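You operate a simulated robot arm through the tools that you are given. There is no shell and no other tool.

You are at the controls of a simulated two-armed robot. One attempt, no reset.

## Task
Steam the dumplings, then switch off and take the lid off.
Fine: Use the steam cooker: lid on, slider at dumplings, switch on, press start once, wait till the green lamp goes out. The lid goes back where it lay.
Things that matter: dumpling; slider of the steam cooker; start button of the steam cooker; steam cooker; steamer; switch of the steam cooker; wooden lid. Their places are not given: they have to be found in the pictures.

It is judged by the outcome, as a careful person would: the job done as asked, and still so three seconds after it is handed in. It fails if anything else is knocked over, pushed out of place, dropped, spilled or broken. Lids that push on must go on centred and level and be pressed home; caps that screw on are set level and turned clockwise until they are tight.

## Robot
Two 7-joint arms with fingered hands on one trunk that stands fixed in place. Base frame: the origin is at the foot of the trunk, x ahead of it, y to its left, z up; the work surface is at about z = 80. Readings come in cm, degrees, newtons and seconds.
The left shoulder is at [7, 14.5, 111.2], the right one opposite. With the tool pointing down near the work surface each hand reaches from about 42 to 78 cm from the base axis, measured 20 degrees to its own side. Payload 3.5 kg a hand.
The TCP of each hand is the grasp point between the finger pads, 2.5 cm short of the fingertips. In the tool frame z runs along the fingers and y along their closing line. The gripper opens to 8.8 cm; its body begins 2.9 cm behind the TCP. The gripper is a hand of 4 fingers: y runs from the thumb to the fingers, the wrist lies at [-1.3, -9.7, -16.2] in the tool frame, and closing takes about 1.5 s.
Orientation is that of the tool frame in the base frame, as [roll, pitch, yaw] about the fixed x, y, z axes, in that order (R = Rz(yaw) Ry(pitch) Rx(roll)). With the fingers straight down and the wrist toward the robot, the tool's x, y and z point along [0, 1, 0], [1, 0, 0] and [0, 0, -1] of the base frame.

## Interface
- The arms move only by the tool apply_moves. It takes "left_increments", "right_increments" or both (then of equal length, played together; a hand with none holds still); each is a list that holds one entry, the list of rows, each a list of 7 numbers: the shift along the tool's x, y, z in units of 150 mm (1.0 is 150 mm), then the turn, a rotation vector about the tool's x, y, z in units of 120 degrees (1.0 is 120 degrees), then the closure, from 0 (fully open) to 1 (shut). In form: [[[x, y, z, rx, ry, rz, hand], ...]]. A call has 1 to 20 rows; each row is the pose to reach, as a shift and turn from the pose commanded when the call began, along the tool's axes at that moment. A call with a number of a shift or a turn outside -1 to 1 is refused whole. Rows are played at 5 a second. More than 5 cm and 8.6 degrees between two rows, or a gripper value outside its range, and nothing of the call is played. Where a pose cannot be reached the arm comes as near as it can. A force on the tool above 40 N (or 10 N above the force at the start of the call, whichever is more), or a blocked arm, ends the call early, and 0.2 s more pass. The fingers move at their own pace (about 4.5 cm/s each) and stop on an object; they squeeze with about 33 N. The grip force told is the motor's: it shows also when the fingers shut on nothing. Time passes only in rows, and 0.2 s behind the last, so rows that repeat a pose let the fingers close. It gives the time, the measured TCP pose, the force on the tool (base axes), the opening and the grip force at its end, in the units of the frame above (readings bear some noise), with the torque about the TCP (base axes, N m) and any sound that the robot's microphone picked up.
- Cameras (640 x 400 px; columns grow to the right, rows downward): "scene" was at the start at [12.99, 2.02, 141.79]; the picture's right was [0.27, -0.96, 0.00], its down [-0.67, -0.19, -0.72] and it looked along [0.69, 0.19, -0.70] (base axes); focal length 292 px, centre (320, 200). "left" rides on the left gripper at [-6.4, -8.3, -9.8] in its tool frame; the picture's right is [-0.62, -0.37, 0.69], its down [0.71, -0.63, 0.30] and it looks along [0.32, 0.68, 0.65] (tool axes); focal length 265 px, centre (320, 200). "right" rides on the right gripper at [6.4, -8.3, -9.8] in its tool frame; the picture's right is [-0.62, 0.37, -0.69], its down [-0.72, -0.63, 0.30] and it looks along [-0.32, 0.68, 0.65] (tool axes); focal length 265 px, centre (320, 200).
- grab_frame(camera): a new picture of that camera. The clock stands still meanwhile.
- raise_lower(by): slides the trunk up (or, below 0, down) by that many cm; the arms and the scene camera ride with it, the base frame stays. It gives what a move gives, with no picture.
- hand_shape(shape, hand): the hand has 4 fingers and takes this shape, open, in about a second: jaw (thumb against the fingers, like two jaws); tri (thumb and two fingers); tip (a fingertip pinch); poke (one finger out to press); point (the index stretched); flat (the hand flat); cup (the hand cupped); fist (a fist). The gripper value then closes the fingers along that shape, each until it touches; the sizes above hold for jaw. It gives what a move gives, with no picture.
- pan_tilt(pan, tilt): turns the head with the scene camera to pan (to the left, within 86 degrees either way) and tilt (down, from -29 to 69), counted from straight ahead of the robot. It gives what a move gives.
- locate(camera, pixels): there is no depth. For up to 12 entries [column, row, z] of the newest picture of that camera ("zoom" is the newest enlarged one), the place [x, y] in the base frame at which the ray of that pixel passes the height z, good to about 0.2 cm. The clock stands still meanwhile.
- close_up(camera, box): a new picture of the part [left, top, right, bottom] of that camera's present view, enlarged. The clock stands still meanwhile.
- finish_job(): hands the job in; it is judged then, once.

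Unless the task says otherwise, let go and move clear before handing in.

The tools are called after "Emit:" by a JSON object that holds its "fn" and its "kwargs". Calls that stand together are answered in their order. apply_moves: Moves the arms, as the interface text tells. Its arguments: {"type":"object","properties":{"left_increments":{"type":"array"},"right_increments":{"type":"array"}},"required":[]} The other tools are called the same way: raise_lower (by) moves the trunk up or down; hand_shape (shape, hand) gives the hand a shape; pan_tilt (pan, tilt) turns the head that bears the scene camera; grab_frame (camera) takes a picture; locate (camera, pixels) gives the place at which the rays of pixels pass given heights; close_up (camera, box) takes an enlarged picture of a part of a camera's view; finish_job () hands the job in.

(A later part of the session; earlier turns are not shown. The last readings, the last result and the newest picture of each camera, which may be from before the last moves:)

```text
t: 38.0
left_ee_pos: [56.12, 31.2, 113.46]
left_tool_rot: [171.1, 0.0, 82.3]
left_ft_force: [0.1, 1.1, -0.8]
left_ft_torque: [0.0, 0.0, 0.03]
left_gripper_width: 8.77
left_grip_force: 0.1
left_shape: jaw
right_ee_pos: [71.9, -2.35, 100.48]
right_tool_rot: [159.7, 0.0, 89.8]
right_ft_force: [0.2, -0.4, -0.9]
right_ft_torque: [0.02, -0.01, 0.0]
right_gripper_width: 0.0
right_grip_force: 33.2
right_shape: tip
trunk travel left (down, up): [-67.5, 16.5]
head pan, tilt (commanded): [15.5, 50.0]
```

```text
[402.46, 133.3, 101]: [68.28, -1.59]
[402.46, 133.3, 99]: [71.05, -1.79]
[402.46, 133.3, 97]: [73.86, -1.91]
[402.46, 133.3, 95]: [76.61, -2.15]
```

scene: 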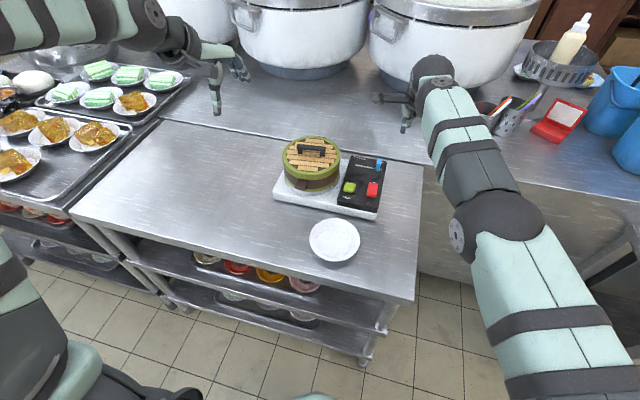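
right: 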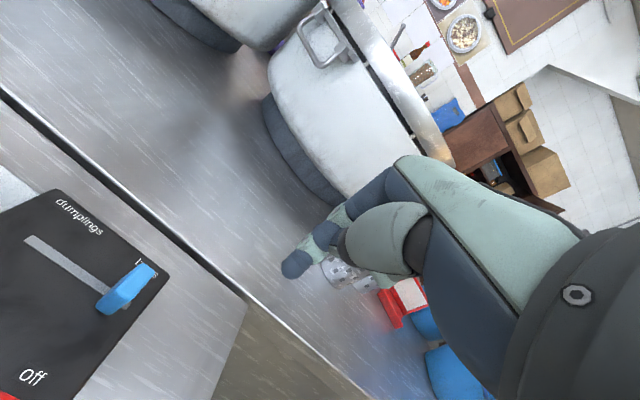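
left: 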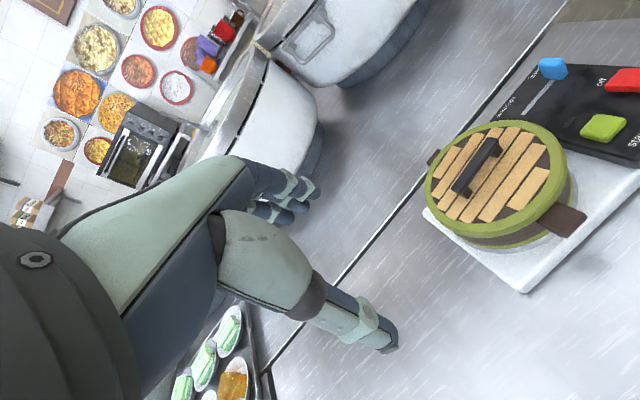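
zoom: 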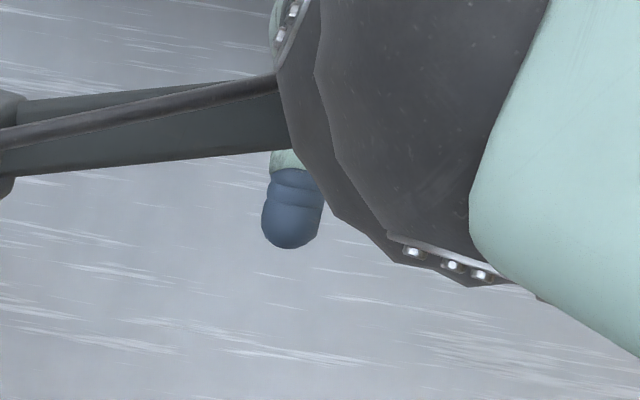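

The fingertip sphere centre sits at about TCP + (-1.15, +0.55, -1.5), radius about 0.67. I'll come down to the right of the knob, first to an intermediate height.

Emit:
{"fn": "apply_moves", "kwargs": {"right_increments": [[[0.048, -0.046, 0.173, 0, 0, 0, 1], [0.096, -0.092, 0.346, 0, 0, 0, 1], [0.143, -0.138, 0.518, 0, 0, 0, 1], [0.143, -0.138, 0.518, 0, 0, 0, 1]]]}}

Emit:
{"fn": "grab_frame", "kwargs": {"camera": "right"}}

Emit:
{"fn": "grab_frame", "kwargs": {"camera": "scene"}}

Emit:
{"fn": "close_up", "kwargs": {"camera": "scene", "box": [340, 130, 420, 190]}}

```text
t: 39.0
left_ee_pos: [56.02, 31.28, 113.57]
left_tool_rot: [171.1, 0.0, 82.2]
left_ft_force: [-0.9, 0.2, 0.0]
left_ft_torque: [0.0, 0.03, -0.02]
left_gripper_width: 8.79
left_grip_force: 0.0
left_shape: jaw
right_ee_pos: [72.58, -0.12, 92.42]
right_tool_rot: [159.7, 0.1, 90.0]
right_ft_force: [0.0, -0.6, -0.9]
right_ft_torque: [-0.01, 0.0, -0.03]
right_gripper_width: 0.01
right_grip_force: 33.2
right_shape: tip
trunk travel left (down, up): [-67.5, 16.5]
head pan, tilt (commanded): [15.5, 50.0]
```

```text
taken
```

right: 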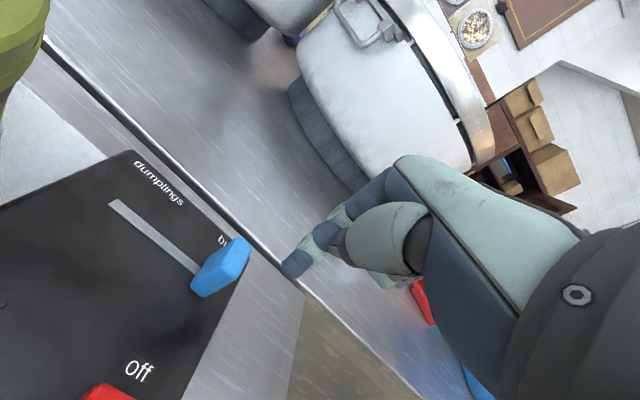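

```text
taken
```

scene: 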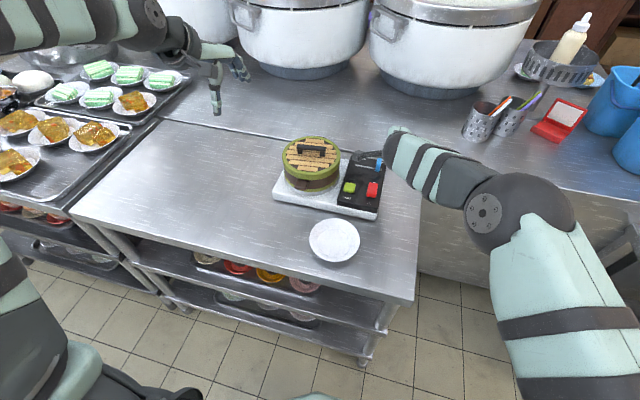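

```text
6.67 times, centred on (380, 160) of scene
```

zoom: 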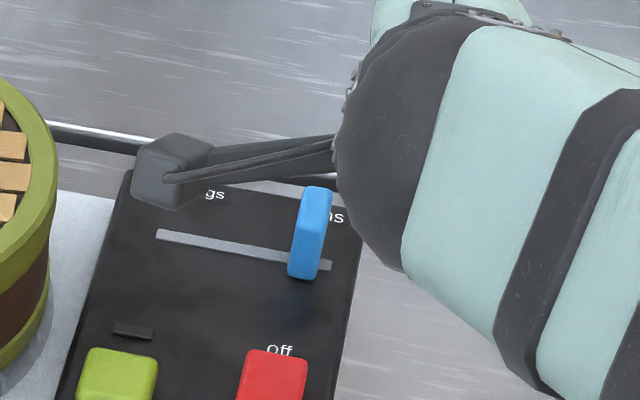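

The fingertip is right of the knob and clear of it. I'll lower it to knob height, watching the force.

Emit:
{"fn": "apply_moves", "kwargs": {"right_increments": [[[0, -0.02, 0.0585, 0, 0, 0, 1], [0, -0.04, 0.117, 0, 0, 0, 1], [0, -0.06, 0.175, 0, 0, 0, 1], [0, -0.0793, 0.2337, 0, 0, 0, 1], [0, -0.0793, 0.2337, 0, 0, 0, 1]]]}}

Emit:
{"fn": "grab_frame", "kwargs": {"camera": "right"}}

Emit:
{"fn": "grab_frame", "kwargs": {"camera": "left"}}

Emit:
{"fn": "close_up", "kwargs": {"camera": "scene", "box": [340, 130, 420, 190]}}

```text
t: 40.2
left_ee_pos: [56.16, 31.24, 113.53]
left_tool_rot: [171.0, 0.0, 82.1]
left_ft_force: [-1.0, -0.1, -0.2]
left_ft_torque: [-0.02, 0.02, -0.01]
left_gripper_width: 8.79
left_grip_force: 0.1
left_shape: jaw
right_ee_pos: [72.71, -0.06, 88.74]
right_tool_rot: [159.7, 0.1, 89.9]
right_ft_force: [-0.1, 0.1, 0.2]
right_ft_torque: [0.01, 0.04, 0.0]
right_gripper_width: 0.02
right_grip_force: 33.1
right_shape: tip
trunk travel left (down, up): [-67.5, 16.5]
head pan, tilt (commanded): [15.5, 50.0]
```

```text
taken
```

right: 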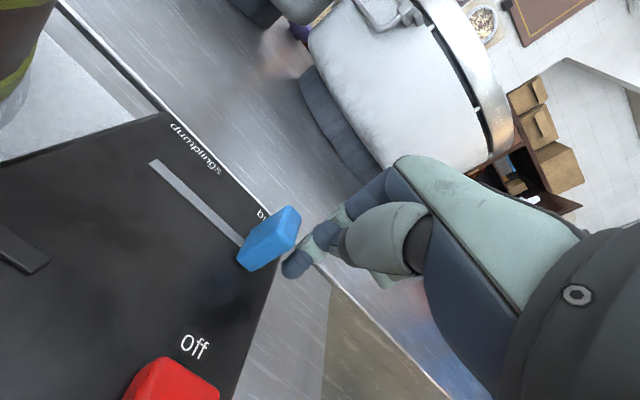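

```text
taken
```

left: 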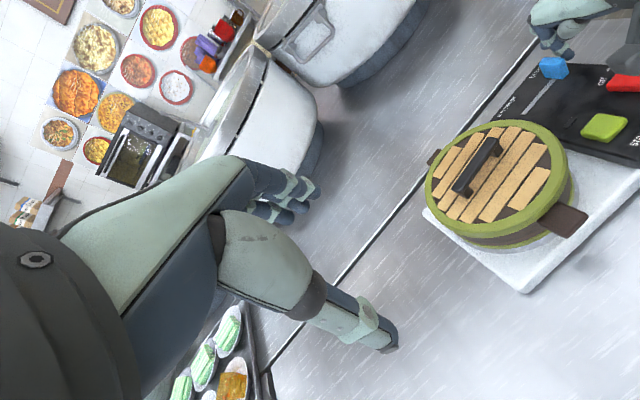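

```text
6.67 times, centred on (380, 160) of scene
```

zoom: 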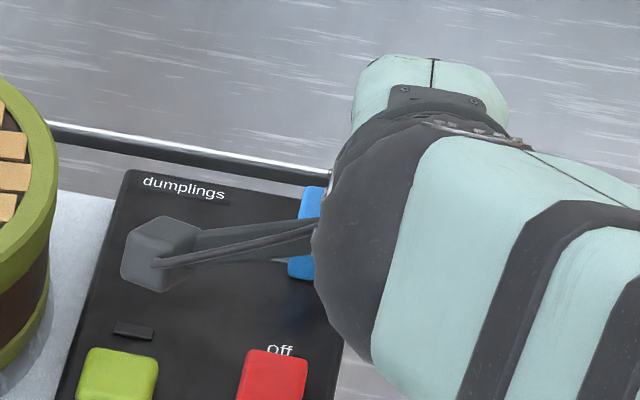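

Emit:
{"fn": "close_up", "kwargs": {"camera": "left", "box": [480, 0, 640, 120]}}

Emit:
{"fn": "close_up", "kwargs": {"camera": "right", "box": [200, 180, 360, 300]}}

```text
3.33 times, centred on (560, 60) of left
```

zoom: 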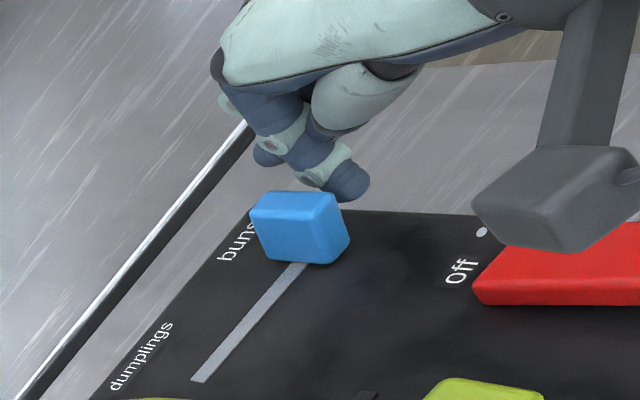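

```text
3.33 times, centred on (280, 240) of right
```

zoom: 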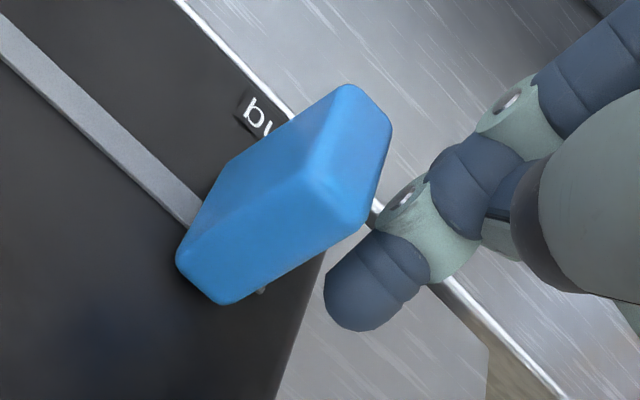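

The fingertip is aligned with the middle of the knob's right face, with about 0.4 cm gap. I'll push left slowly for a first stretch and check forces.

Emit:
{"fn": "apply_moves", "kwargs": {"right_increments": [[[0.0167, 0, 0, 0, 0, 0, 1], [0.0333, 0, 0, 0, 0, 0, 1], [0.05, 0, 0, 0, 0, 0, 1], [0.0667, 0, 0, 0, 0, 0, 1], [0.0833, 0, 0, 0, 0, 0, 1], [0.1, 0, 0, 0, 0, 0, 1], [0.1, 0, 0, 0, 0, 0, 1]]]}}

Emit:
{"fn": "grab_frame", "kwargs": {"camera": "left"}}

Emit:
{"fn": "close_up", "kwargs": {"camera": "left", "box": [480, 0, 640, 120]}}

Emit:
{"fn": "close_up", "kwargs": {"camera": "right", "box": [160, 150, 360, 300]}}

```text
t: 41.9
left_ee_pos: [56.05, 31.31, 113.44]
left_tool_rot: [171.1, 0.0, 82.1]
left_ft_force: [-0.7, 0.1, 0.4]
left_ft_torque: [0.04, -0.02, -0.03]
left_gripper_width: 8.77
left_grip_force: 0.0
left_shape: jaw
right_ee_pos: [72.69, 1.5, 88.75]
right_tool_rot: [159.8, -0.1, 90.0]
right_ft_force: [-0.5, -0.1, 0.3]
right_ft_torque: [0.0, -0.04, -0.02]
right_gripper_width: 0.02
right_grip_force: 33.1
right_shape: tip
trunk travel left (down, up): [-67.5, 16.5]
head pan, tilt (commanded): [15.5, 50.0]
```

```text
taken
```

left: 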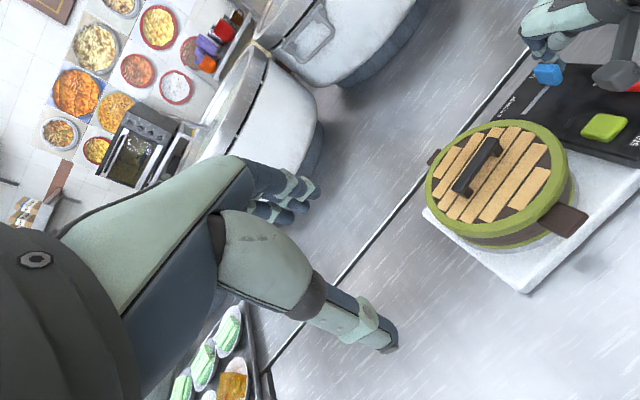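

```text
3.33 times, centred on (560, 60) of left
```

zoom: 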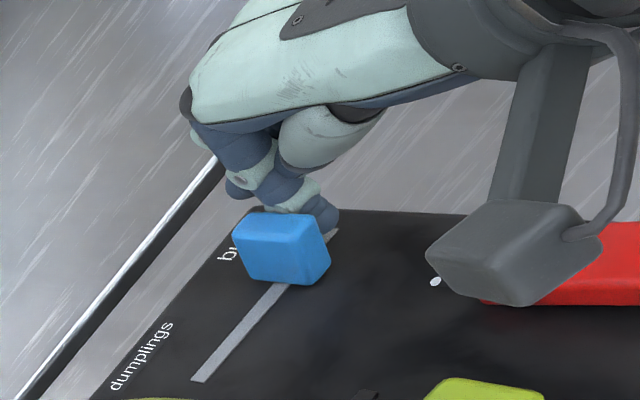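

```text
2.67 times, centred on (260, 225) of right
```

zoom: 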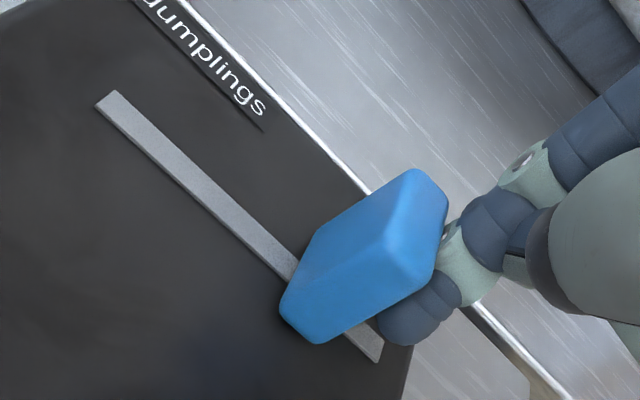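

The slider moves easily with almost no force. I'll push about 3 cm more.

Emit:
{"fn": "apply_moves", "kwargs": {"right_increments": [[[0.02, 0, 0, 0, 0, 0, 1], [0.04, 0, 0, 0, 0, 0, 1], [0.06, 0, 0, 0, 0, 0, 1], [0.08, 0, 0, 0, 0, 0, 1], [0.1, 0, 0, 0, 0, 0, 1], [0.12, 0, 0, 0, 0, 0, 1], [0.14, 0, 0, 0, 0, 0, 1], [0.16, 0, 0, 0, 0, 0, 1], [0.18, 0, 0, 0, 0, 0, 1], [0.2, 0, 0, 0, 0, 0, 1], [0.2, 0, 0, 0, 0, 0, 1]]]}}

Emit:
{"fn": "close_up", "kwargs": {"camera": "left", "box": [480, 0, 640, 120]}}

Emit:
{"fn": "close_up", "kwargs": {"camera": "right", "box": [160, 150, 360, 300]}}

```text
t: 44.2
left_ee_pos: [56.24, 31.29, 113.31]
left_tool_rot: [171.0, -0.1, 82.2]
left_ft_force: [0.3, -0.1, 0.0]
left_ft_torque: [0.05, -0.02, -0.01]
left_gripper_width: 8.79
left_grip_force: 0.1
left_shape: jaw
right_ee_pos: [72.74, 4.42, 88.65]
right_tool_rot: [159.8, -0.1, 90.1]
right_ft_force: [0.3, 0.0, 0.2]
right_ft_torque: [0.01, 0.03, -0.01]
right_gripper_width: 0.01
right_grip_force: 33.1
right_shape: tip
trunk travel left (down, up): [-67.5, 16.5]
head pan, tilt (commanded): [15.5, 50.0]
```

```text
3.33 times, centred on (560, 60) of left
```

zoom: 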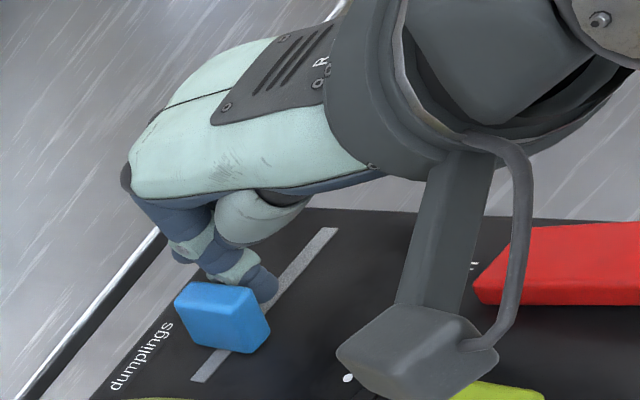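

```text
2.67 times, centred on (260, 225) of right
```

zoom: 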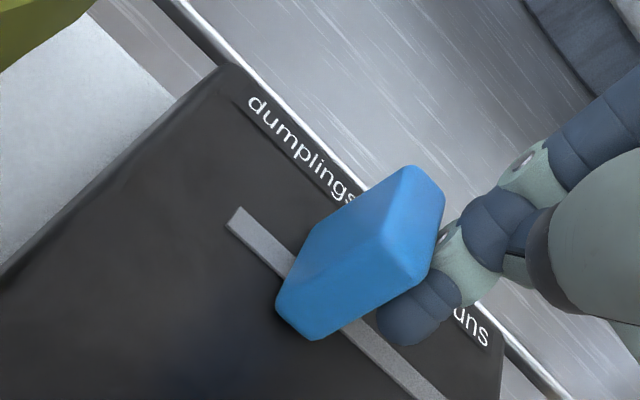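

The knob centre is now at about y 6.2, and the symmetrical end position is about 7.1. I'll push 0.8 cm more in small steps and watch the force.

Emit:
{"fn": "apply_moves", "kwargs": {"right_increments": [[[0.0133, 0, 0, 0, 0, 0, 1], [0.0267, 0, 0, 0, 0, 0, 1], [0.04, 0, 0, 0, 0, 0, 1], [0.0533, 0, 0, 0, 0, 0, 1], [0.0533, 0, 0, 0, 0, 0, 1]]]}}

Emit:
{"fn": "close_up", "kwargs": {"camera": "left", "box": [480, 0, 640, 120]}}

Emit:
{"fn": "close_up", "kwargs": {"camera": "right", "box": [160, 150, 360, 300]}}

```text
t: 45.5
left_ee_pos: [56.02, 31.21, 113.45]
left_tool_rot: [171.0, 0.0, 82.3]
left_ft_force: [-0.7, -0.3, 0.6]
left_ft_torque: [0.04, 0.01, 0.01]
left_gripper_width: 8.78
left_grip_force: 0.1
left_shape: jaw
right_ee_pos: [72.8, 5.17, 88.69]
right_tool_rot: [159.7, 0.0, 89.9]
right_ft_force: [0.5, 0.2, 0.0]
right_ft_torque: [0.03, -0.01, 0.0]
right_gripper_width: 0.0
right_grip_force: 33.0
right_shape: tip
trunk travel left (down, up): [-67.5, 16.5]
head pan, tilt (commanded): [15.5, 50.0]
```

```text
3.33 times, centred on (560, 60) of left
```

zoom: 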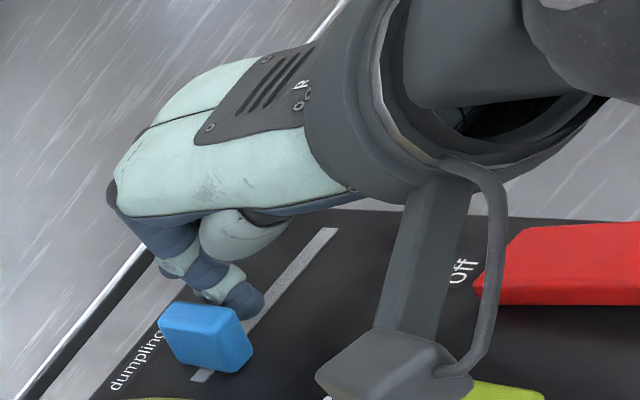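

```text
2.67 times, centred on (260, 225) of right
```

zoom: 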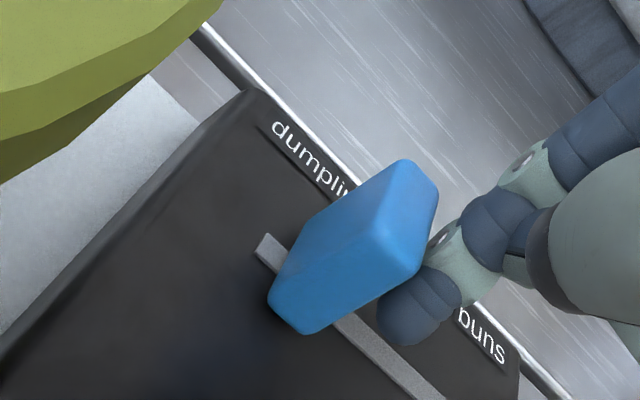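

The knob seems to have slipped slightly ahead of the finger, with about 0.5 cm of slot left as on the other end. I'll nudge a little more to confirm the stop.

Emit:
{"fn": "apply_moves", "kwargs": {"right_increments": [[[0.0067, 0, 0, 0, 0, 0, 1], [0.0133, 0, 0, 0, 0, 0, 1], [0.02, 0, 0, 0, 0, 0, 1], [0.02, 0, 0, 0, 0, 0, 1]]]}}

Emit:
{"fn": "close_up", "kwargs": {"camera": "right", "box": [160, 150, 360, 300]}}

Emit:
{"fn": "close_up", "kwargs": {"camera": "left", "box": [480, 0, 640, 120]}}

```text
t: 46.5
left_ee_pos: [56.06, 31.24, 113.43]
left_tool_rot: [171.0, 0.0, 82.2]
left_ft_force: [-0.7, -0.8, -0.4]
left_ft_torque: [-0.01, 0.0, -0.01]
left_gripper_width: 8.78
left_grip_force: 0.0
left_shape: jaw
right_ee_pos: [72.71, 5.63, 88.53]
right_tool_rot: [159.8, 0.1, 89.9]
right_ft_force: [0.3, 0.1, -0.1]
right_ft_torque: [-0.01, 0.01, -0.01]
right_gripper_width: 0.01
right_grip_force: 33.0
right_shape: tip
trunk travel left (down, up): [-67.5, 16.5]
head pan, tilt (commanded): [15.5, 50.0]
```

```text
2.67 times, centred on (260, 225) of right
```

zoom: 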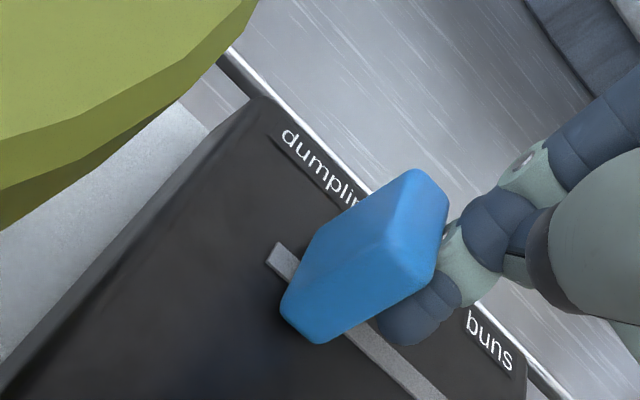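

```text
3.33 times, centred on (560, 60) of left
```

zoom: 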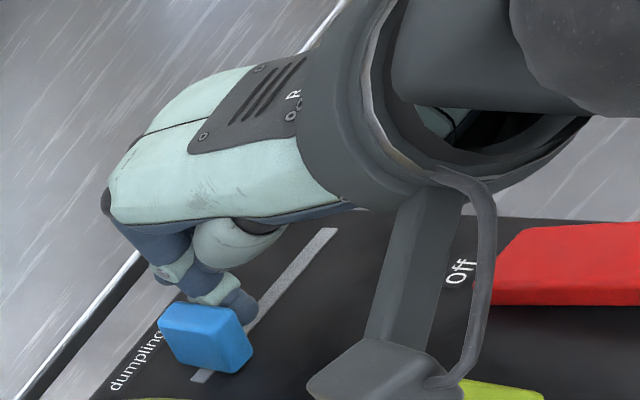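

Emit:
{"fn": "apply_moves", "kwargs": {"right_increments": [[[0.0067, 0, 0, 0, 0, 0, 1], [0.01, 0, 0, 0, 0, 0, 1], [0.01, 0, 0, 0, 0, 0, 1]]]}}

Emit:
{"fn": "close_up", "kwargs": {"camera": "left", "box": [480, 0, 640, 120]}}

```text
t: 47.2
left_ee_pos: [56.07, 31.16, 113.55]
left_tool_rot: [171.0, -0.1, 82.2]
left_ft_force: [0.3, 0.1, -1.2]
left_ft_torque: [0.0, 0.0, -0.05]
left_gripper_width: 8.77
left_grip_force: 0.0
left_shape: jaw
right_ee_pos: [72.68, 5.55, 88.65]
right_tool_rot: [159.8, 0.1, 89.8]
right_ft_force: [0.0, -2.3, 0.4]
right_ft_torque: [-0.02, -0.02, 0.0]
right_gripper_width: 0.0
right_grip_force: 33.3
right_shape: tip
trunk travel left (down, up): [-67.5, 16.5]
head pan, tilt (commanded): [15.5, 50.0]
```

```text
3.33 times, centred on (560, 60) of left
```

zoom: 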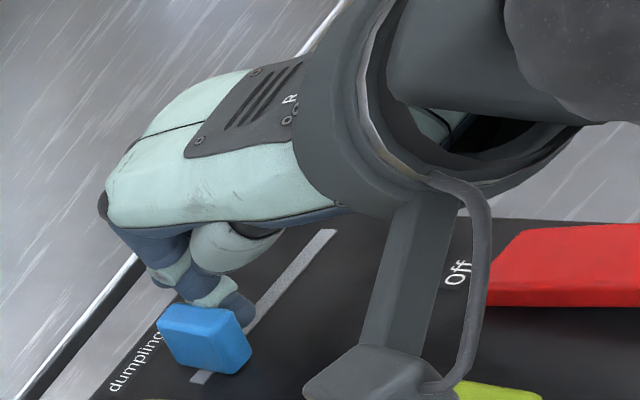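

Fy reads -2.3 N with the knob unmoved, so the slider is at its stop on "dumplings". I'll back the finger off and rise clear.

Emit:
{"fn": "apply_moves", "kwargs": {"right_increments": [[[-0.025, 0, 0, 0, 0, 0, 1], [-0.05, 0, 0, 0, 0, 0, 1], [-0.05, 0.0463, -0.125, 0, 0, 0, 1], [-0.05, 0.1157, -0.3127, 0, 0, 0, 1], [-0.05, 0.185, -0.5, 0, 0, 0, 1], [-0.15, 0.1, -0.5, 0, 0, 0, 1], [-0.25, -0.1, -0.5, 0, 0, 0, 1], [-0.35, -0.3, -0.5, 0, 0, 0, 1], [-0.45, -0.5, -0.5, 0, 0, 0, 1], [-0.45, -0.5, -0.5, 0, 0, 0, 1]]]}}

Emit:
{"fn": "grab_frame", "kwargs": {"camera": "scene"}}

Emit:
{"fn": "close_up", "kwargs": {"camera": "scene", "box": [330, 150, 400, 220]}}

Emit:
{"fn": "grab_frame", "kwargs": {"camera": "right"}}

```text
t: 49.5
left_ee_pos: [56.21, 31.25, 113.54]
left_tool_rot: [171.0, 0.0, 82.2]
left_ft_force: [0.1, 0.3, -0.2]
left_ft_torque: [0.0, -0.02, -0.01]
left_gripper_width: 8.76
left_grip_force: 0.0
left_shape: jaw
right_ee_pos: [63.07, -1.12, 93.1]
right_tool_rot: [159.8, 0.0, 89.9]
right_ft_force: [0.5, 0.1, 0.4]
right_ft_torque: [0.01, 0.0, 0.03]
right_gripper_width: 0.0
right_grip_force: 33.2
right_shape: tip
trunk travel left (down, up): [-67.5, 16.5]
head pan, tilt (commanded): [15.5, 50.0]
```

```text
taken
```

scene: 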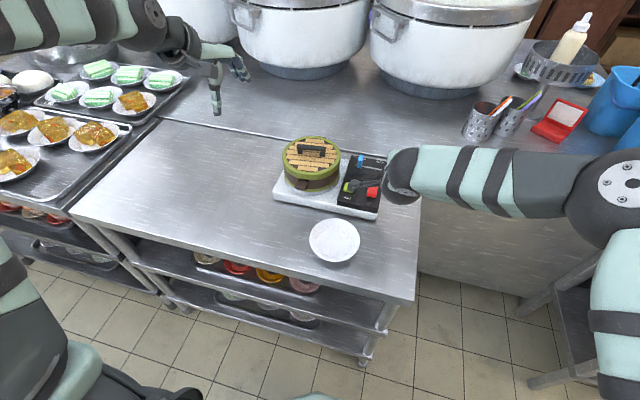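

```text
5.71 times, centred on (365, 185) of scene
```

zoom: 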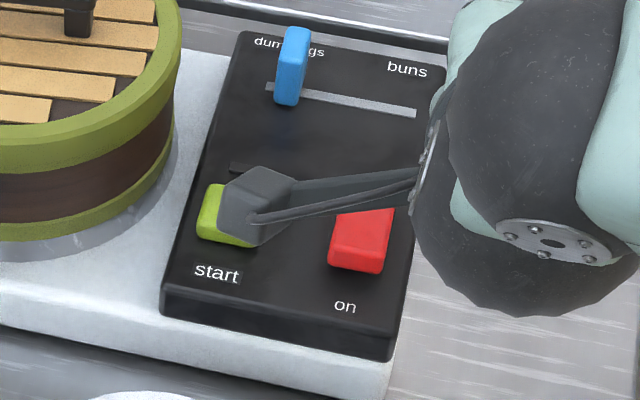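

```text
taken
```

right: 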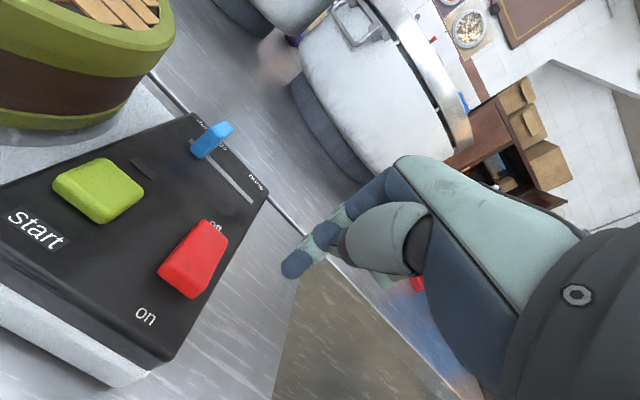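

The slider sits under "dumplings". Now I'll inspect the red rocker and the start button closely.

Emit:
{"fn": "close_up", "kwargs": {"camera": "right", "box": [120, 190, 260, 340]}}

Emit:
{"fn": "close_up", "kwargs": {"camera": "right", "box": [0, 90, 280, 340]}}

Emit:
{"fn": "close_up", "kwargs": {"camera": "left", "box": [480, 0, 640, 120]}}

```text
2.67 times, centred on (190, 265) of right
```

zoom: 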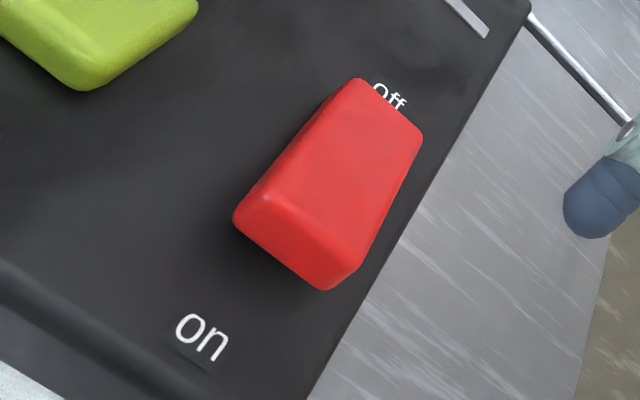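

```text
1.60 times, centred on (140, 215) of right
```

zoom: 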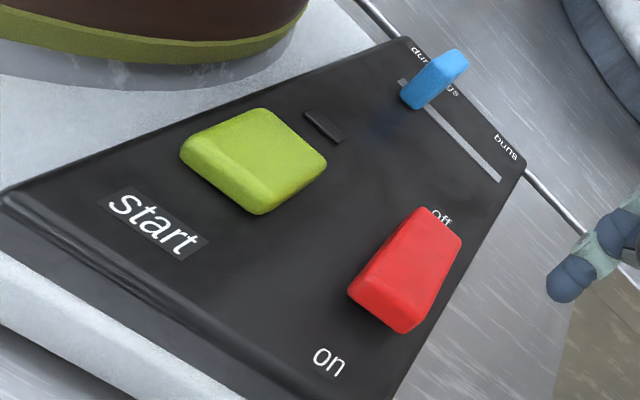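

```text
3.33 times, centred on (560, 60) of left
```

zoom: 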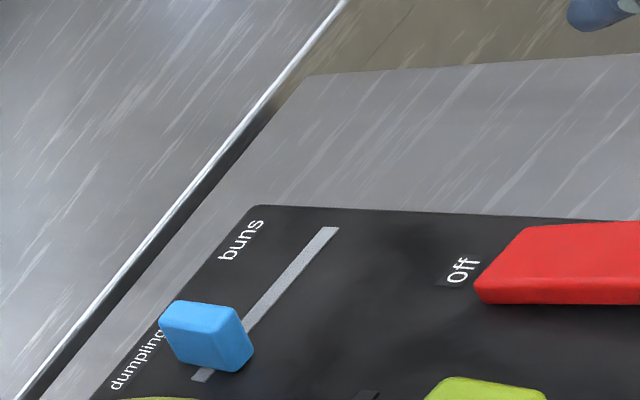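

Emit:
{"fn": "locate", "kwargs": {"camera": "right", "pixels": [[168.3, 263.1, 87], [168.3, 263.1, 88], [206.1, 288.3, 87], [206.1, 288.3, 88], [203.9, 220, 86.5], [203.9, 220, 87.5], [228.2, 240.6, 86.5], [228.2, 240.6, 87.5]]}}

Emit:
{"fn": "locate", "kwargs": {"camera": "scene", "pixels": [[367.3, 193.2, 87], [367.3, 193.2, 88], [376.7, 193.8, 87], [376.7, 193.8, 88], [366.8, 196.8, 86], [375.8, 198.2, 86]]}}

```text
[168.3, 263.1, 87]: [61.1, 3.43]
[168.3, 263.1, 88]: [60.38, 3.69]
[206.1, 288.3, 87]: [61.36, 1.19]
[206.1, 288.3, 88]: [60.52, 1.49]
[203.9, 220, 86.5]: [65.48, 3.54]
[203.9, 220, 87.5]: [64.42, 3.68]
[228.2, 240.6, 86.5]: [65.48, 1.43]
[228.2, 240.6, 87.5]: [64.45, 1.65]
```

```text
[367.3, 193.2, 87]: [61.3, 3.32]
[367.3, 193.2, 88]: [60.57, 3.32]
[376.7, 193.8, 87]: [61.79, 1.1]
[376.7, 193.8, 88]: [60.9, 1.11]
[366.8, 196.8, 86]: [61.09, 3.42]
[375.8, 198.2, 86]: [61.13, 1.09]
```

Emit:
{"fn": "locate", "kwargs": {"camera": "right", "pixels": [[55, 187, 87], [103.8, 159.5, 87], [144, 192, 87], [101, 221, 87], [118.8, 181.9, 87], [145.6, 171.9, 86]]}}

Emit:
{"fn": "close_up", "kwargs": {"camera": "scene", "box": [380, 170, 430, 220]}}

```text
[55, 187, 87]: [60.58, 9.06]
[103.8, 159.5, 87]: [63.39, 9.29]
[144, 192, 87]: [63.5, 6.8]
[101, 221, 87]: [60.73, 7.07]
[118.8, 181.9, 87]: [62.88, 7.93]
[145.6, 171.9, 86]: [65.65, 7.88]
```

```text
8.00 times, centred on (405, 195) of scene
```

zoom: 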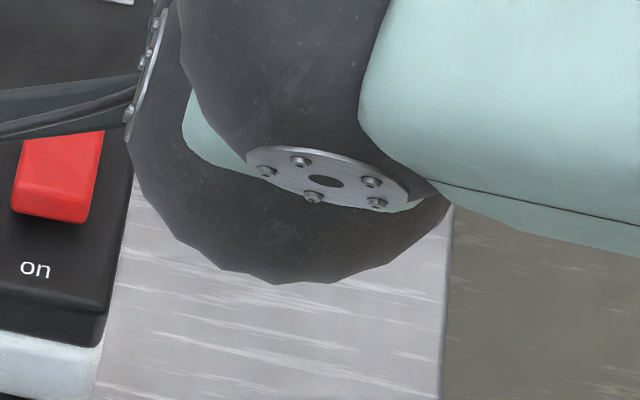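

The rocker spans y 1.15–3.4, with its near raised end at x 61.1–63. The start button spans x 60.6–63.5 and y 6.8–9.3. I'll move the fingertip over the rocker's near ("on") end.

Emit:
{"fn": "apply_moves", "kwargs": {"right_increments": [[[0.064, -0.015, 0.04, 0, 0, 0, 1], [0.128, -0.03, 0.08, 0, 0, 0, 1], [0.191, -0.044, 0.119, 0, 0, 0, 1], [0.191, -0.044, 0.119, 0, 0, 0, 1]]]}}

Emit:
{"fn": "grab_frame", "kwargs": {"camera": "right"}}

Emit:
{"fn": "close_up", "kwargs": {"camera": "scene", "box": [330, 150, 400, 220]}}

Emit:
{"fn": "grab_frame", "kwargs": {"camera": "left"}}

```text
t: 50.5
left_ee_pos: [56.16, 31.23, 113.48]
left_tool_rot: [171.1, 0.0, 82.2]
left_ft_force: [0.6, -0.4, 0.2]
left_ft_torque: [0.02, 0.0, -0.01]
left_gripper_width: 8.8
left_grip_force: 0.0
left_shape: jaw
right_ee_pos: [63.04, 1.73, 91.2]
right_tool_rot: [159.8, 0.0, 89.9]
right_ft_force: [0.4, 0.5, -0.3]
right_ft_torque: [0.01, 0.0, 0.0]
right_gripper_width: 0.0
right_grip_force: 33.3
right_shape: tip
trunk travel left (down, up): [-67.5, 16.5]
head pan, tilt (commanded): [15.5, 50.0]
```

```text
taken
```

right: 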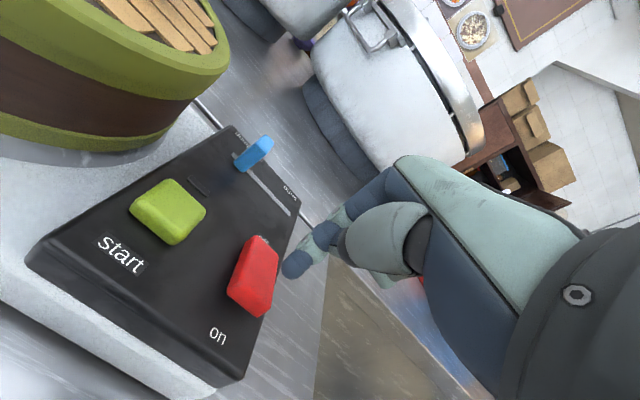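

```text
5.71 times, centred on (365, 185) of scene
```

zoom: 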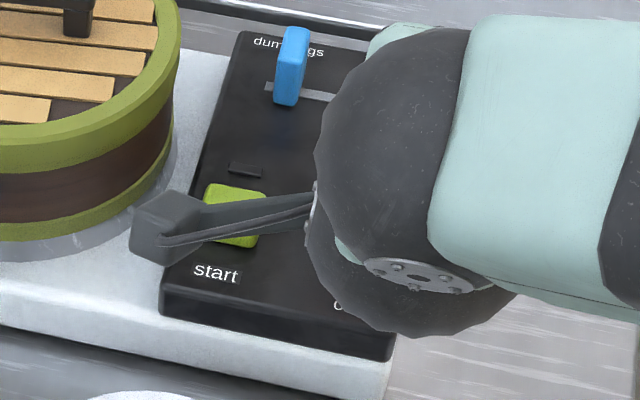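

```text
taken
```

left: 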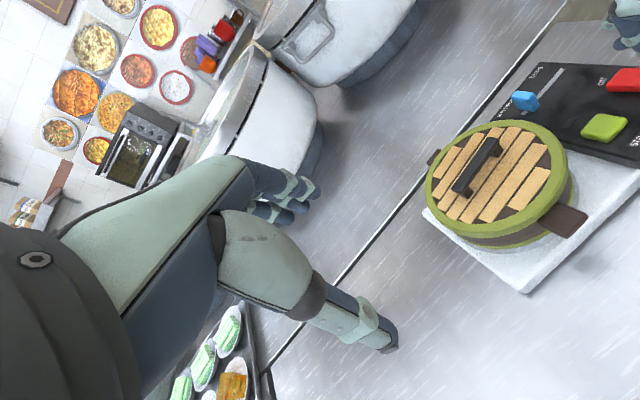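

Emit:
{"fn": "locate", "kwargs": {"camera": "right", "pixels": [[291, 269, 90.2], [291, 269, 89.7], [291, 269, 89.2], [261, 281, 87.3], [233, 285, 87.4], [268, 305, 87.4], [250, 237, 86.8], [279, 252, 86.8]]}}

Emit:
{"fn": "close_up", "kwargs": {"camera": "right", "box": [200, 220, 340, 330]}}

Emit:
{"fn": "close_up", "kwargs": {"camera": "left", "box": [560, 0, 640, 80]}}

```text
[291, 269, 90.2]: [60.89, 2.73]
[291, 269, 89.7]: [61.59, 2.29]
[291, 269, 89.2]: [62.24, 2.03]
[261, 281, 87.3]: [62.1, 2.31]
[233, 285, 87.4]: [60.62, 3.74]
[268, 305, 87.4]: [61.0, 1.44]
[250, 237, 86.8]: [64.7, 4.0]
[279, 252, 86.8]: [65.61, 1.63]
```

```text
3.64 times, centred on (270, 275) of right
```

zoom: 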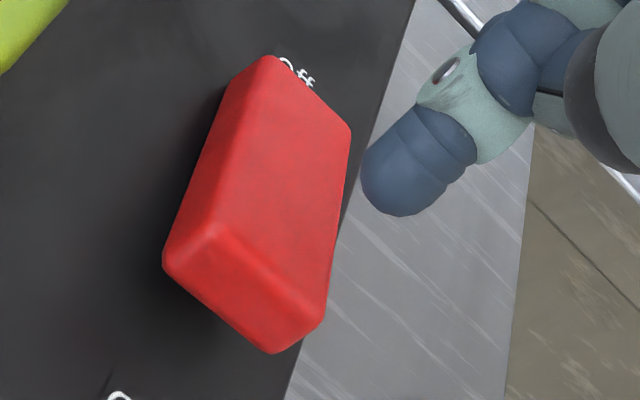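

```text
5.00 times, centred on (600, 40) of left
```

zoom: 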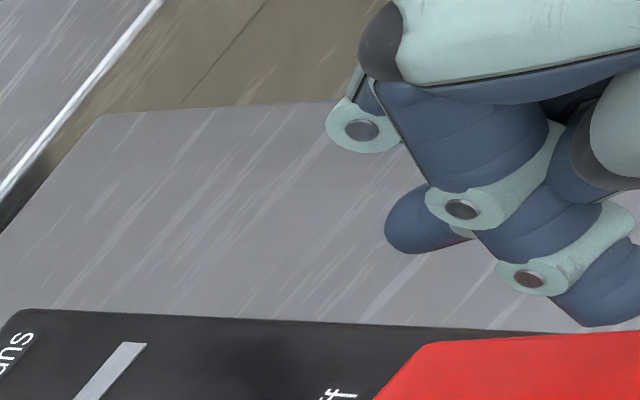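

The fingertip is above the rocker's near end at about (61.6, 2.3). I'll press down in small steps.

Emit:
{"fn": "apply_moves", "kwargs": {"right_increments": [[[0, -0.0093, 0.025, 0, 0, 0, 1], [0, -0.0185, 0.05, 0, 0, 0, 1], [0, -0.0278, 0.075, 0, 0, 0, 1], [0, -0.037, 0.1, 0, 0, 0, 1], [0, -0.0417, 0.1126, 0, 0, 0, 1], [0, -0.0463, 0.125, 0, 0, 0, 1], [0, -0.0463, 0.125, 0, 0, 0, 1]]]}}

Emit:
{"fn": "close_up", "kwargs": {"camera": "right", "box": [180, 180, 340, 330]}}

```text
t: 52.0
left_ee_pos: [56.15, 31.26, 113.4]
left_tool_rot: [171.0, 0.0, 82.1]
left_ft_force: [0.3, 0.1, 0.1]
left_ft_torque: [0.01, -0.01, -0.01]
left_gripper_width: 8.78
left_grip_force: 0.1
left_shape: jaw
right_ee_pos: [63.19, 1.93, 89.27]
right_tool_rot: [159.8, 0.1, 89.9]
right_ft_force: [-0.3, 0.1, 0.2]
right_ft_torque: [0.01, 0.02, -0.04]
right_gripper_width: 0.0
right_grip_force: 33.0
right_shape: tip
trunk travel left (down, up): [-67.5, 16.5]
head pan, tilt (commanded): [15.5, 50.0]
```

```text
2.67 times, centred on (260, 255) of right
```

zoom: 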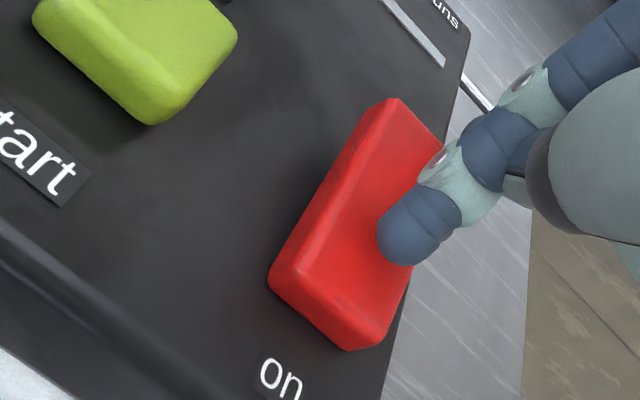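

Emit:
{"fn": "grab_frame", "kwargs": {"camera": "right"}}

Emit:
{"fn": "locate", "kwargs": {"camera": "right", "pixels": [[291, 269, 88], [291, 269, 87.7], [291, 269, 87.4], [287, 278, 87.2], [241, 279, 87.3], [284, 305, 87.3], [284, 219, 86.9], [304, 236, 86.9]]}}

```text
taken
```

right: 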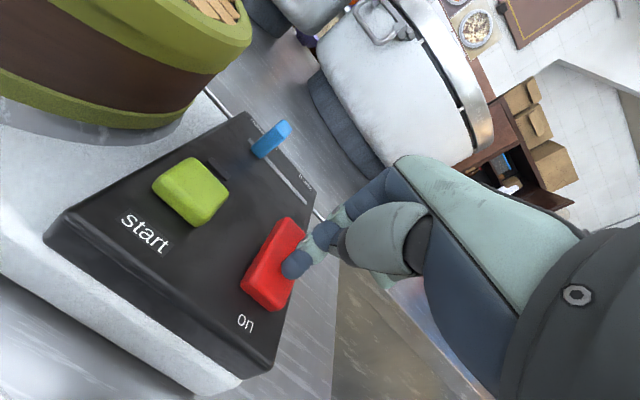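

```text
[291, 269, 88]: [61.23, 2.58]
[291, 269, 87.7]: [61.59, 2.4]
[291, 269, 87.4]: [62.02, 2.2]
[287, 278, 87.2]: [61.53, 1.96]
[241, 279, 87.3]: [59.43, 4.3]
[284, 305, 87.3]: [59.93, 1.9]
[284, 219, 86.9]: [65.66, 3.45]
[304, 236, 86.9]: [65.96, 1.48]
```

The tip sits at about (61.6, 2.3), central on the rocker's near half and just touching. I'll continue pressing.

Emit:
{"fn": "apply_moves", "kwargs": {"right_increments": [[[0, -0.0035, 0.0094, 0, 0, 0, 1], [0, -0.007, 0.0188, 0, 0, 0, 1], [0, -0.0104, 0.0281, 0, 0, 0, 1], [0, -0.0139, 0.0375, 0, 0, 0, 1], [0, -0.0139, 0.0375, 0, 0, 0, 1]]]}}

Emit:
{"fn": "close_up", "kwargs": {"camera": "right", "box": [180, 180, 340, 330]}}

```text
t: 53.2
left_ee_pos: [56.03, 31.29, 113.69]
left_tool_rot: [170.9, 0.0, 82.2]
left_ft_force: [-0.2, 0.3, -0.3]
left_ft_torque: [-0.04, -0.02, -0.01]
left_gripper_width: 8.77
left_grip_force: 0.1
left_shape: jaw
right_ee_pos: [63.07, 1.88, 88.91]
right_tool_rot: [159.4, 0.0, 89.8]
right_ft_force: [3.1, 0.7, 17.3]
right_ft_torque: [0.14, 0.09, -0.08]
right_gripper_width: 0.02
right_grip_force: 32.8
right_shape: tip
trunk travel left (down, up): [-67.5, 16.5]
head pan, tilt (commanded): [15.5, 50.0]
```

```text
2.67 times, centred on (260, 255) of right
```

zoom: 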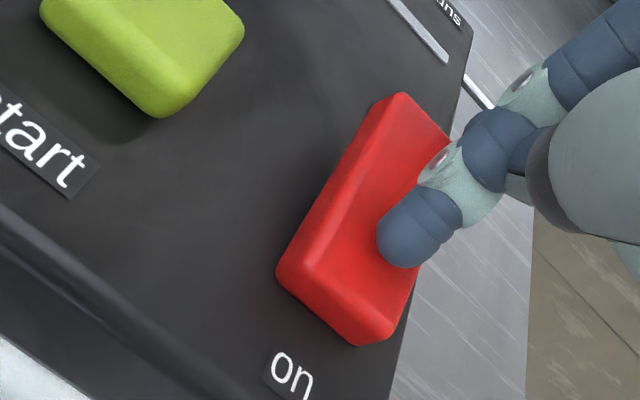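

17 N without toggling, and the view suggests the contact is only about 60% of the way to the near end, close to the pivot. I'll lift, shift about 1 cm nearer, and press again.

Emit:
{"fn": "apply_moves", "kwargs": {"right_increments": [[[0, 0.0278, -0.075, 0, 0, 0, 1], [0, -0.0035, -0.0866, 0, 0, 0, 1], [0, -0.0347, -0.0981, 0, 0, 0, 1], [0, -0.0347, -0.0981, 0, 0, 0, 1]]]}}

Emit:
{"fn": "close_up", "kwargs": {"camera": "right", "box": [180, 180, 340, 330]}}

Emit:
{"fn": "close_up", "kwargs": {"camera": "scene", "box": [330, 150, 400, 220]}}

```text
t: 54.2
left_ee_pos: [56.14, 31.21, 113.58]
left_tool_rot: [171.0, -0.1, 82.2]
left_ft_force: [0.2, -0.2, -0.1]
left_ft_torque: [-0.01, 0.02, 0.01]
left_gripper_width: 8.76
left_grip_force: 0.1
left_shape: jaw
right_ee_pos: [62.05, 1.85, 89.79]
right_tool_rot: [159.9, 0.1, 90.0]
right_ft_force: [-0.4, -0.9, 0.5]
right_ft_torque: [0.02, -0.04, 0.01]
right_gripper_width: 0.0
right_grip_force: 32.8
right_shape: tip
trunk travel left (down, up): [-67.5, 16.5]
head pan, tilt (commanded): [15.5, 50.0]
```

```text
2.67 times, centred on (260, 255) of right
```

zoom: 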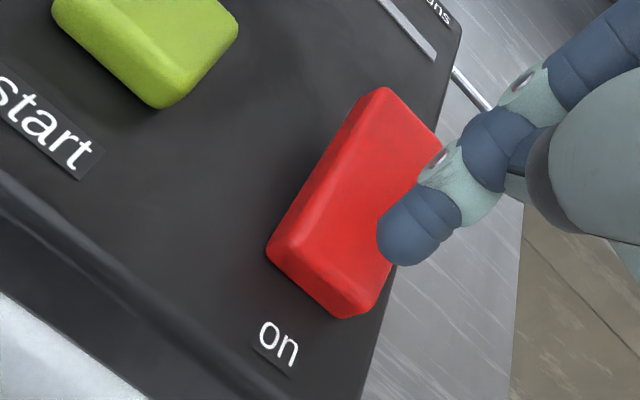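

```text
5.71 times, centred on (365, 185) of scene
```

zoom: 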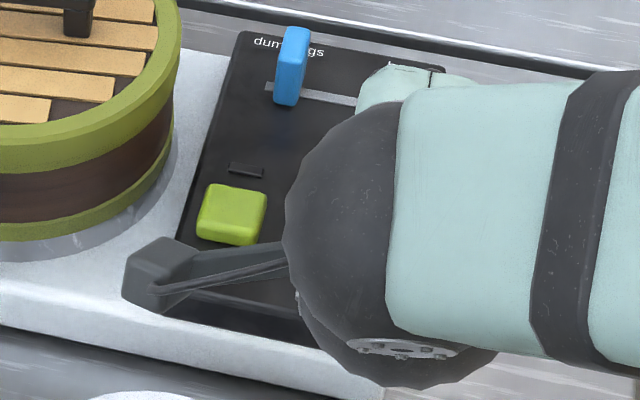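

Now the tip is over the near end of the rocker. I'll press down again in small steps.

Emit:
{"fn": "apply_moves", "kwargs": {"right_increments": [[[0, -0.0058, 0.0156, 0, 0, 0, 1], [0, -0.0116, 0.0313, 0, 0, 0, 1], [0, -0.0174, 0.0469, 0, 0, 0, 1], [0, -0.0208, 0.0563, 0, 0, 0, 1], [0, -0.0243, 0.0657, 0, 0, 0, 1], [0, -0.0278, 0.075, 0, 0, 0, 1], [0, -0.0278, 0.075, 0, 0, 0, 1]]]}}

Emit:
{"fn": "close_up", "kwargs": {"camera": "right", "box": [180, 180, 340, 330]}}

```text
t: 55.9
left_ee_pos: [56.06, 31.29, 113.45]
left_tool_rot: [171.0, 0.0, 82.2]
left_ft_force: [-0.1, 0.1, 0.0]
left_ft_torque: [-0.02, 0.02, 0.01]
left_gripper_width: 8.79
left_grip_force: 0.1
left_shape: jaw
right_ee_pos: [62.1, 1.9, 88.8]
right_tool_rot: [159.5, 0.0, 89.9]
right_ft_force: [-0.5, -0.9, 6.9]
right_ft_torque: [0.04, 0.0, -0.02]
right_gripper_width: 0.0
right_grip_force: 33.1
right_shape: tip
trunk travel left (down, up): [-67.5, 16.5]
head pan, tilt (commanded): [15.5, 50.0]
```

```text
2.67 times, centred on (260, 255) of right
```

zoom: 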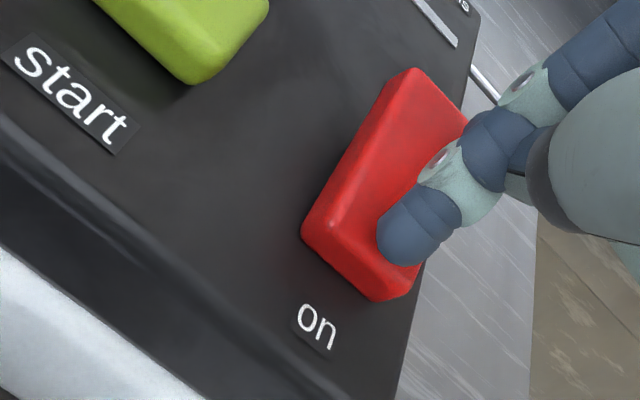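

Emit:
{"fn": "apply_moves", "kwargs": {"right_increments": [[[0, -0.0035, 0.0094, 0, 0, 0, 1], [0, -0.007, 0.0188, 0, 0, 0, 1], [0, -0.0104, 0.0281, 0, 0, 0, 1], [0, -0.0139, 0.0375, 0, 0, 0, 1], [0, -0.0139, 0.0375, 0, 0, 0, 1]]]}}

Emit:
{"fn": "close_up", "kwargs": {"camera": "right", "box": [180, 180, 340, 330]}}

```text
t: 57.0
left_ee_pos: [55.61, 31.2, 113.7]
left_tool_rot: [170.8, 0.0, 82.2]
left_ft_force: [0.1, 0.2, -0.5]
left_ft_torque: [0.0, 0.01, 0.0]
left_gripper_width: 8.76
left_grip_force: 0.0
left_shape: jaw
right_ee_pos: [61.87, 1.76, 88.62]
right_tool_rot: [159.1, 0.0, 89.9]
right_ft_force: [-0.5, -0.2, 28.1]
right_ft_torque: [0.18, 0.01, 0.0]
right_gripper_width: 0.0
right_grip_force: 33.1
right_shape: tip
trunk travel left (down, up): [-67.5, 16.5]
head pan, tilt (commanded): [15.5, 50.0]
```

```text
2.67 times, centred on (260, 255) of right
```

zoom: 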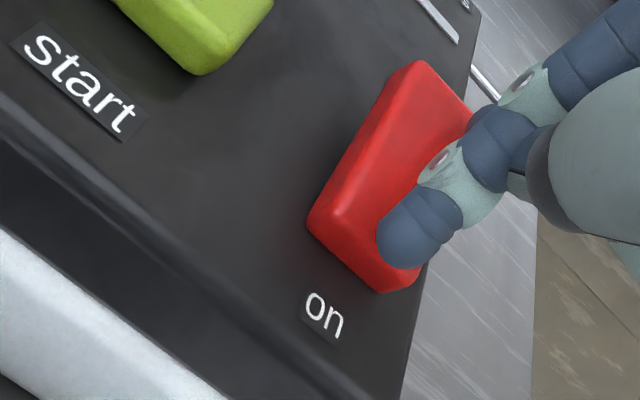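

28 N and hard now. I'll lift off and look at the rocker's state.

Emit:
{"fn": "apply_moves", "kwargs": {"right_increments": [[[0, 0.0232, -0.0625, 0, 0, 0, 1], [0, 0.0463, -0.125, 0, 0, 0, 1], [0, 0.0926, -0.25, 0, 0, 0, 1], [-0.1, 0.1157, -0.3127, 0, 0, 0, 1], [-0.2, 0.1157, -0.3127, 0, 0, 0, 1], [-0.3, 0.1157, -0.3127, 0, 0, 0, 1], [-0.3, 0.1157, -0.3127, 0, 0, 0, 1]]]}}

Emit:
{"fn": "grab_frame", "kwargs": {"camera": "right"}}

Emit:
{"fn": "close_up", "kwargs": {"camera": "right", "box": [0, 90, 280, 340]}}

Emit:
{"fn": "close_up", "kwargs": {"camera": "scene", "box": [330, 150, 400, 220]}}

```text
t: 58.6
left_ee_pos: [56.16, 31.41, 113.35]
left_tool_rot: [171.1, 0.0, 82.2]
left_ft_force: [0.7, 0.0, 0.4]
left_ft_torque: [0.02, -0.01, -0.02]
left_gripper_width: 8.77
left_grip_force: 0.0
left_shape: jaw
right_ee_pos: [62.12, -2.69, 92.99]
right_tool_rot: [159.7, 0.1, 89.9]
right_ft_force: [-0.1, -0.4, 0.0]
right_ft_torque: [0.02, 0.01, -0.01]
right_gripper_width: 0.0
right_grip_force: 32.7
right_shape: tip
trunk travel left (down, up): [-67.5, 16.5]
head pan, tilt (commanded): [15.5, 50.0]
```

```text
taken
```

right: 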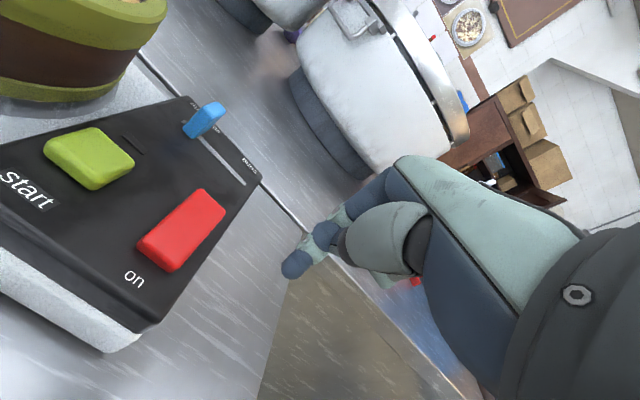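

```text
1.60 times, centred on (140, 215) of right
```

zoom: 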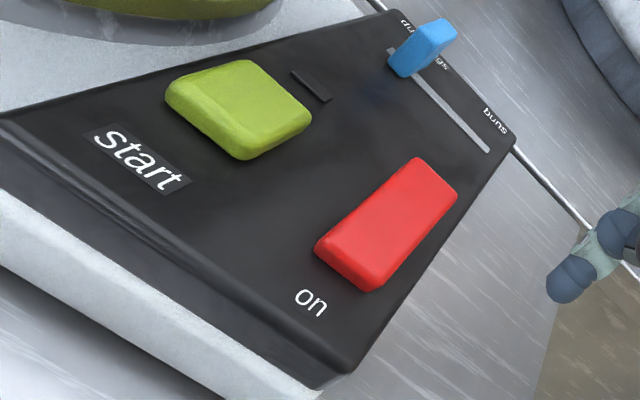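

```text
5.71 times, centred on (365, 185) of scene
```

zoom: 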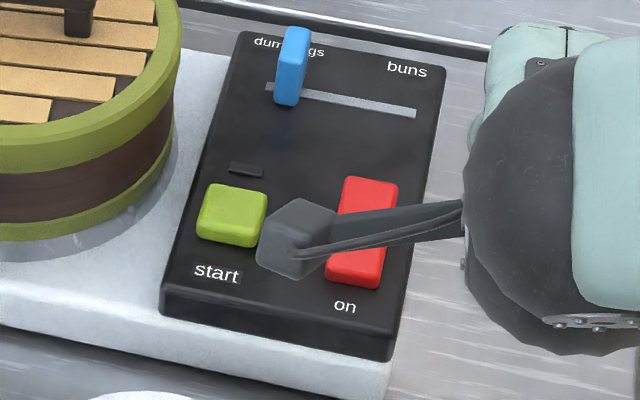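

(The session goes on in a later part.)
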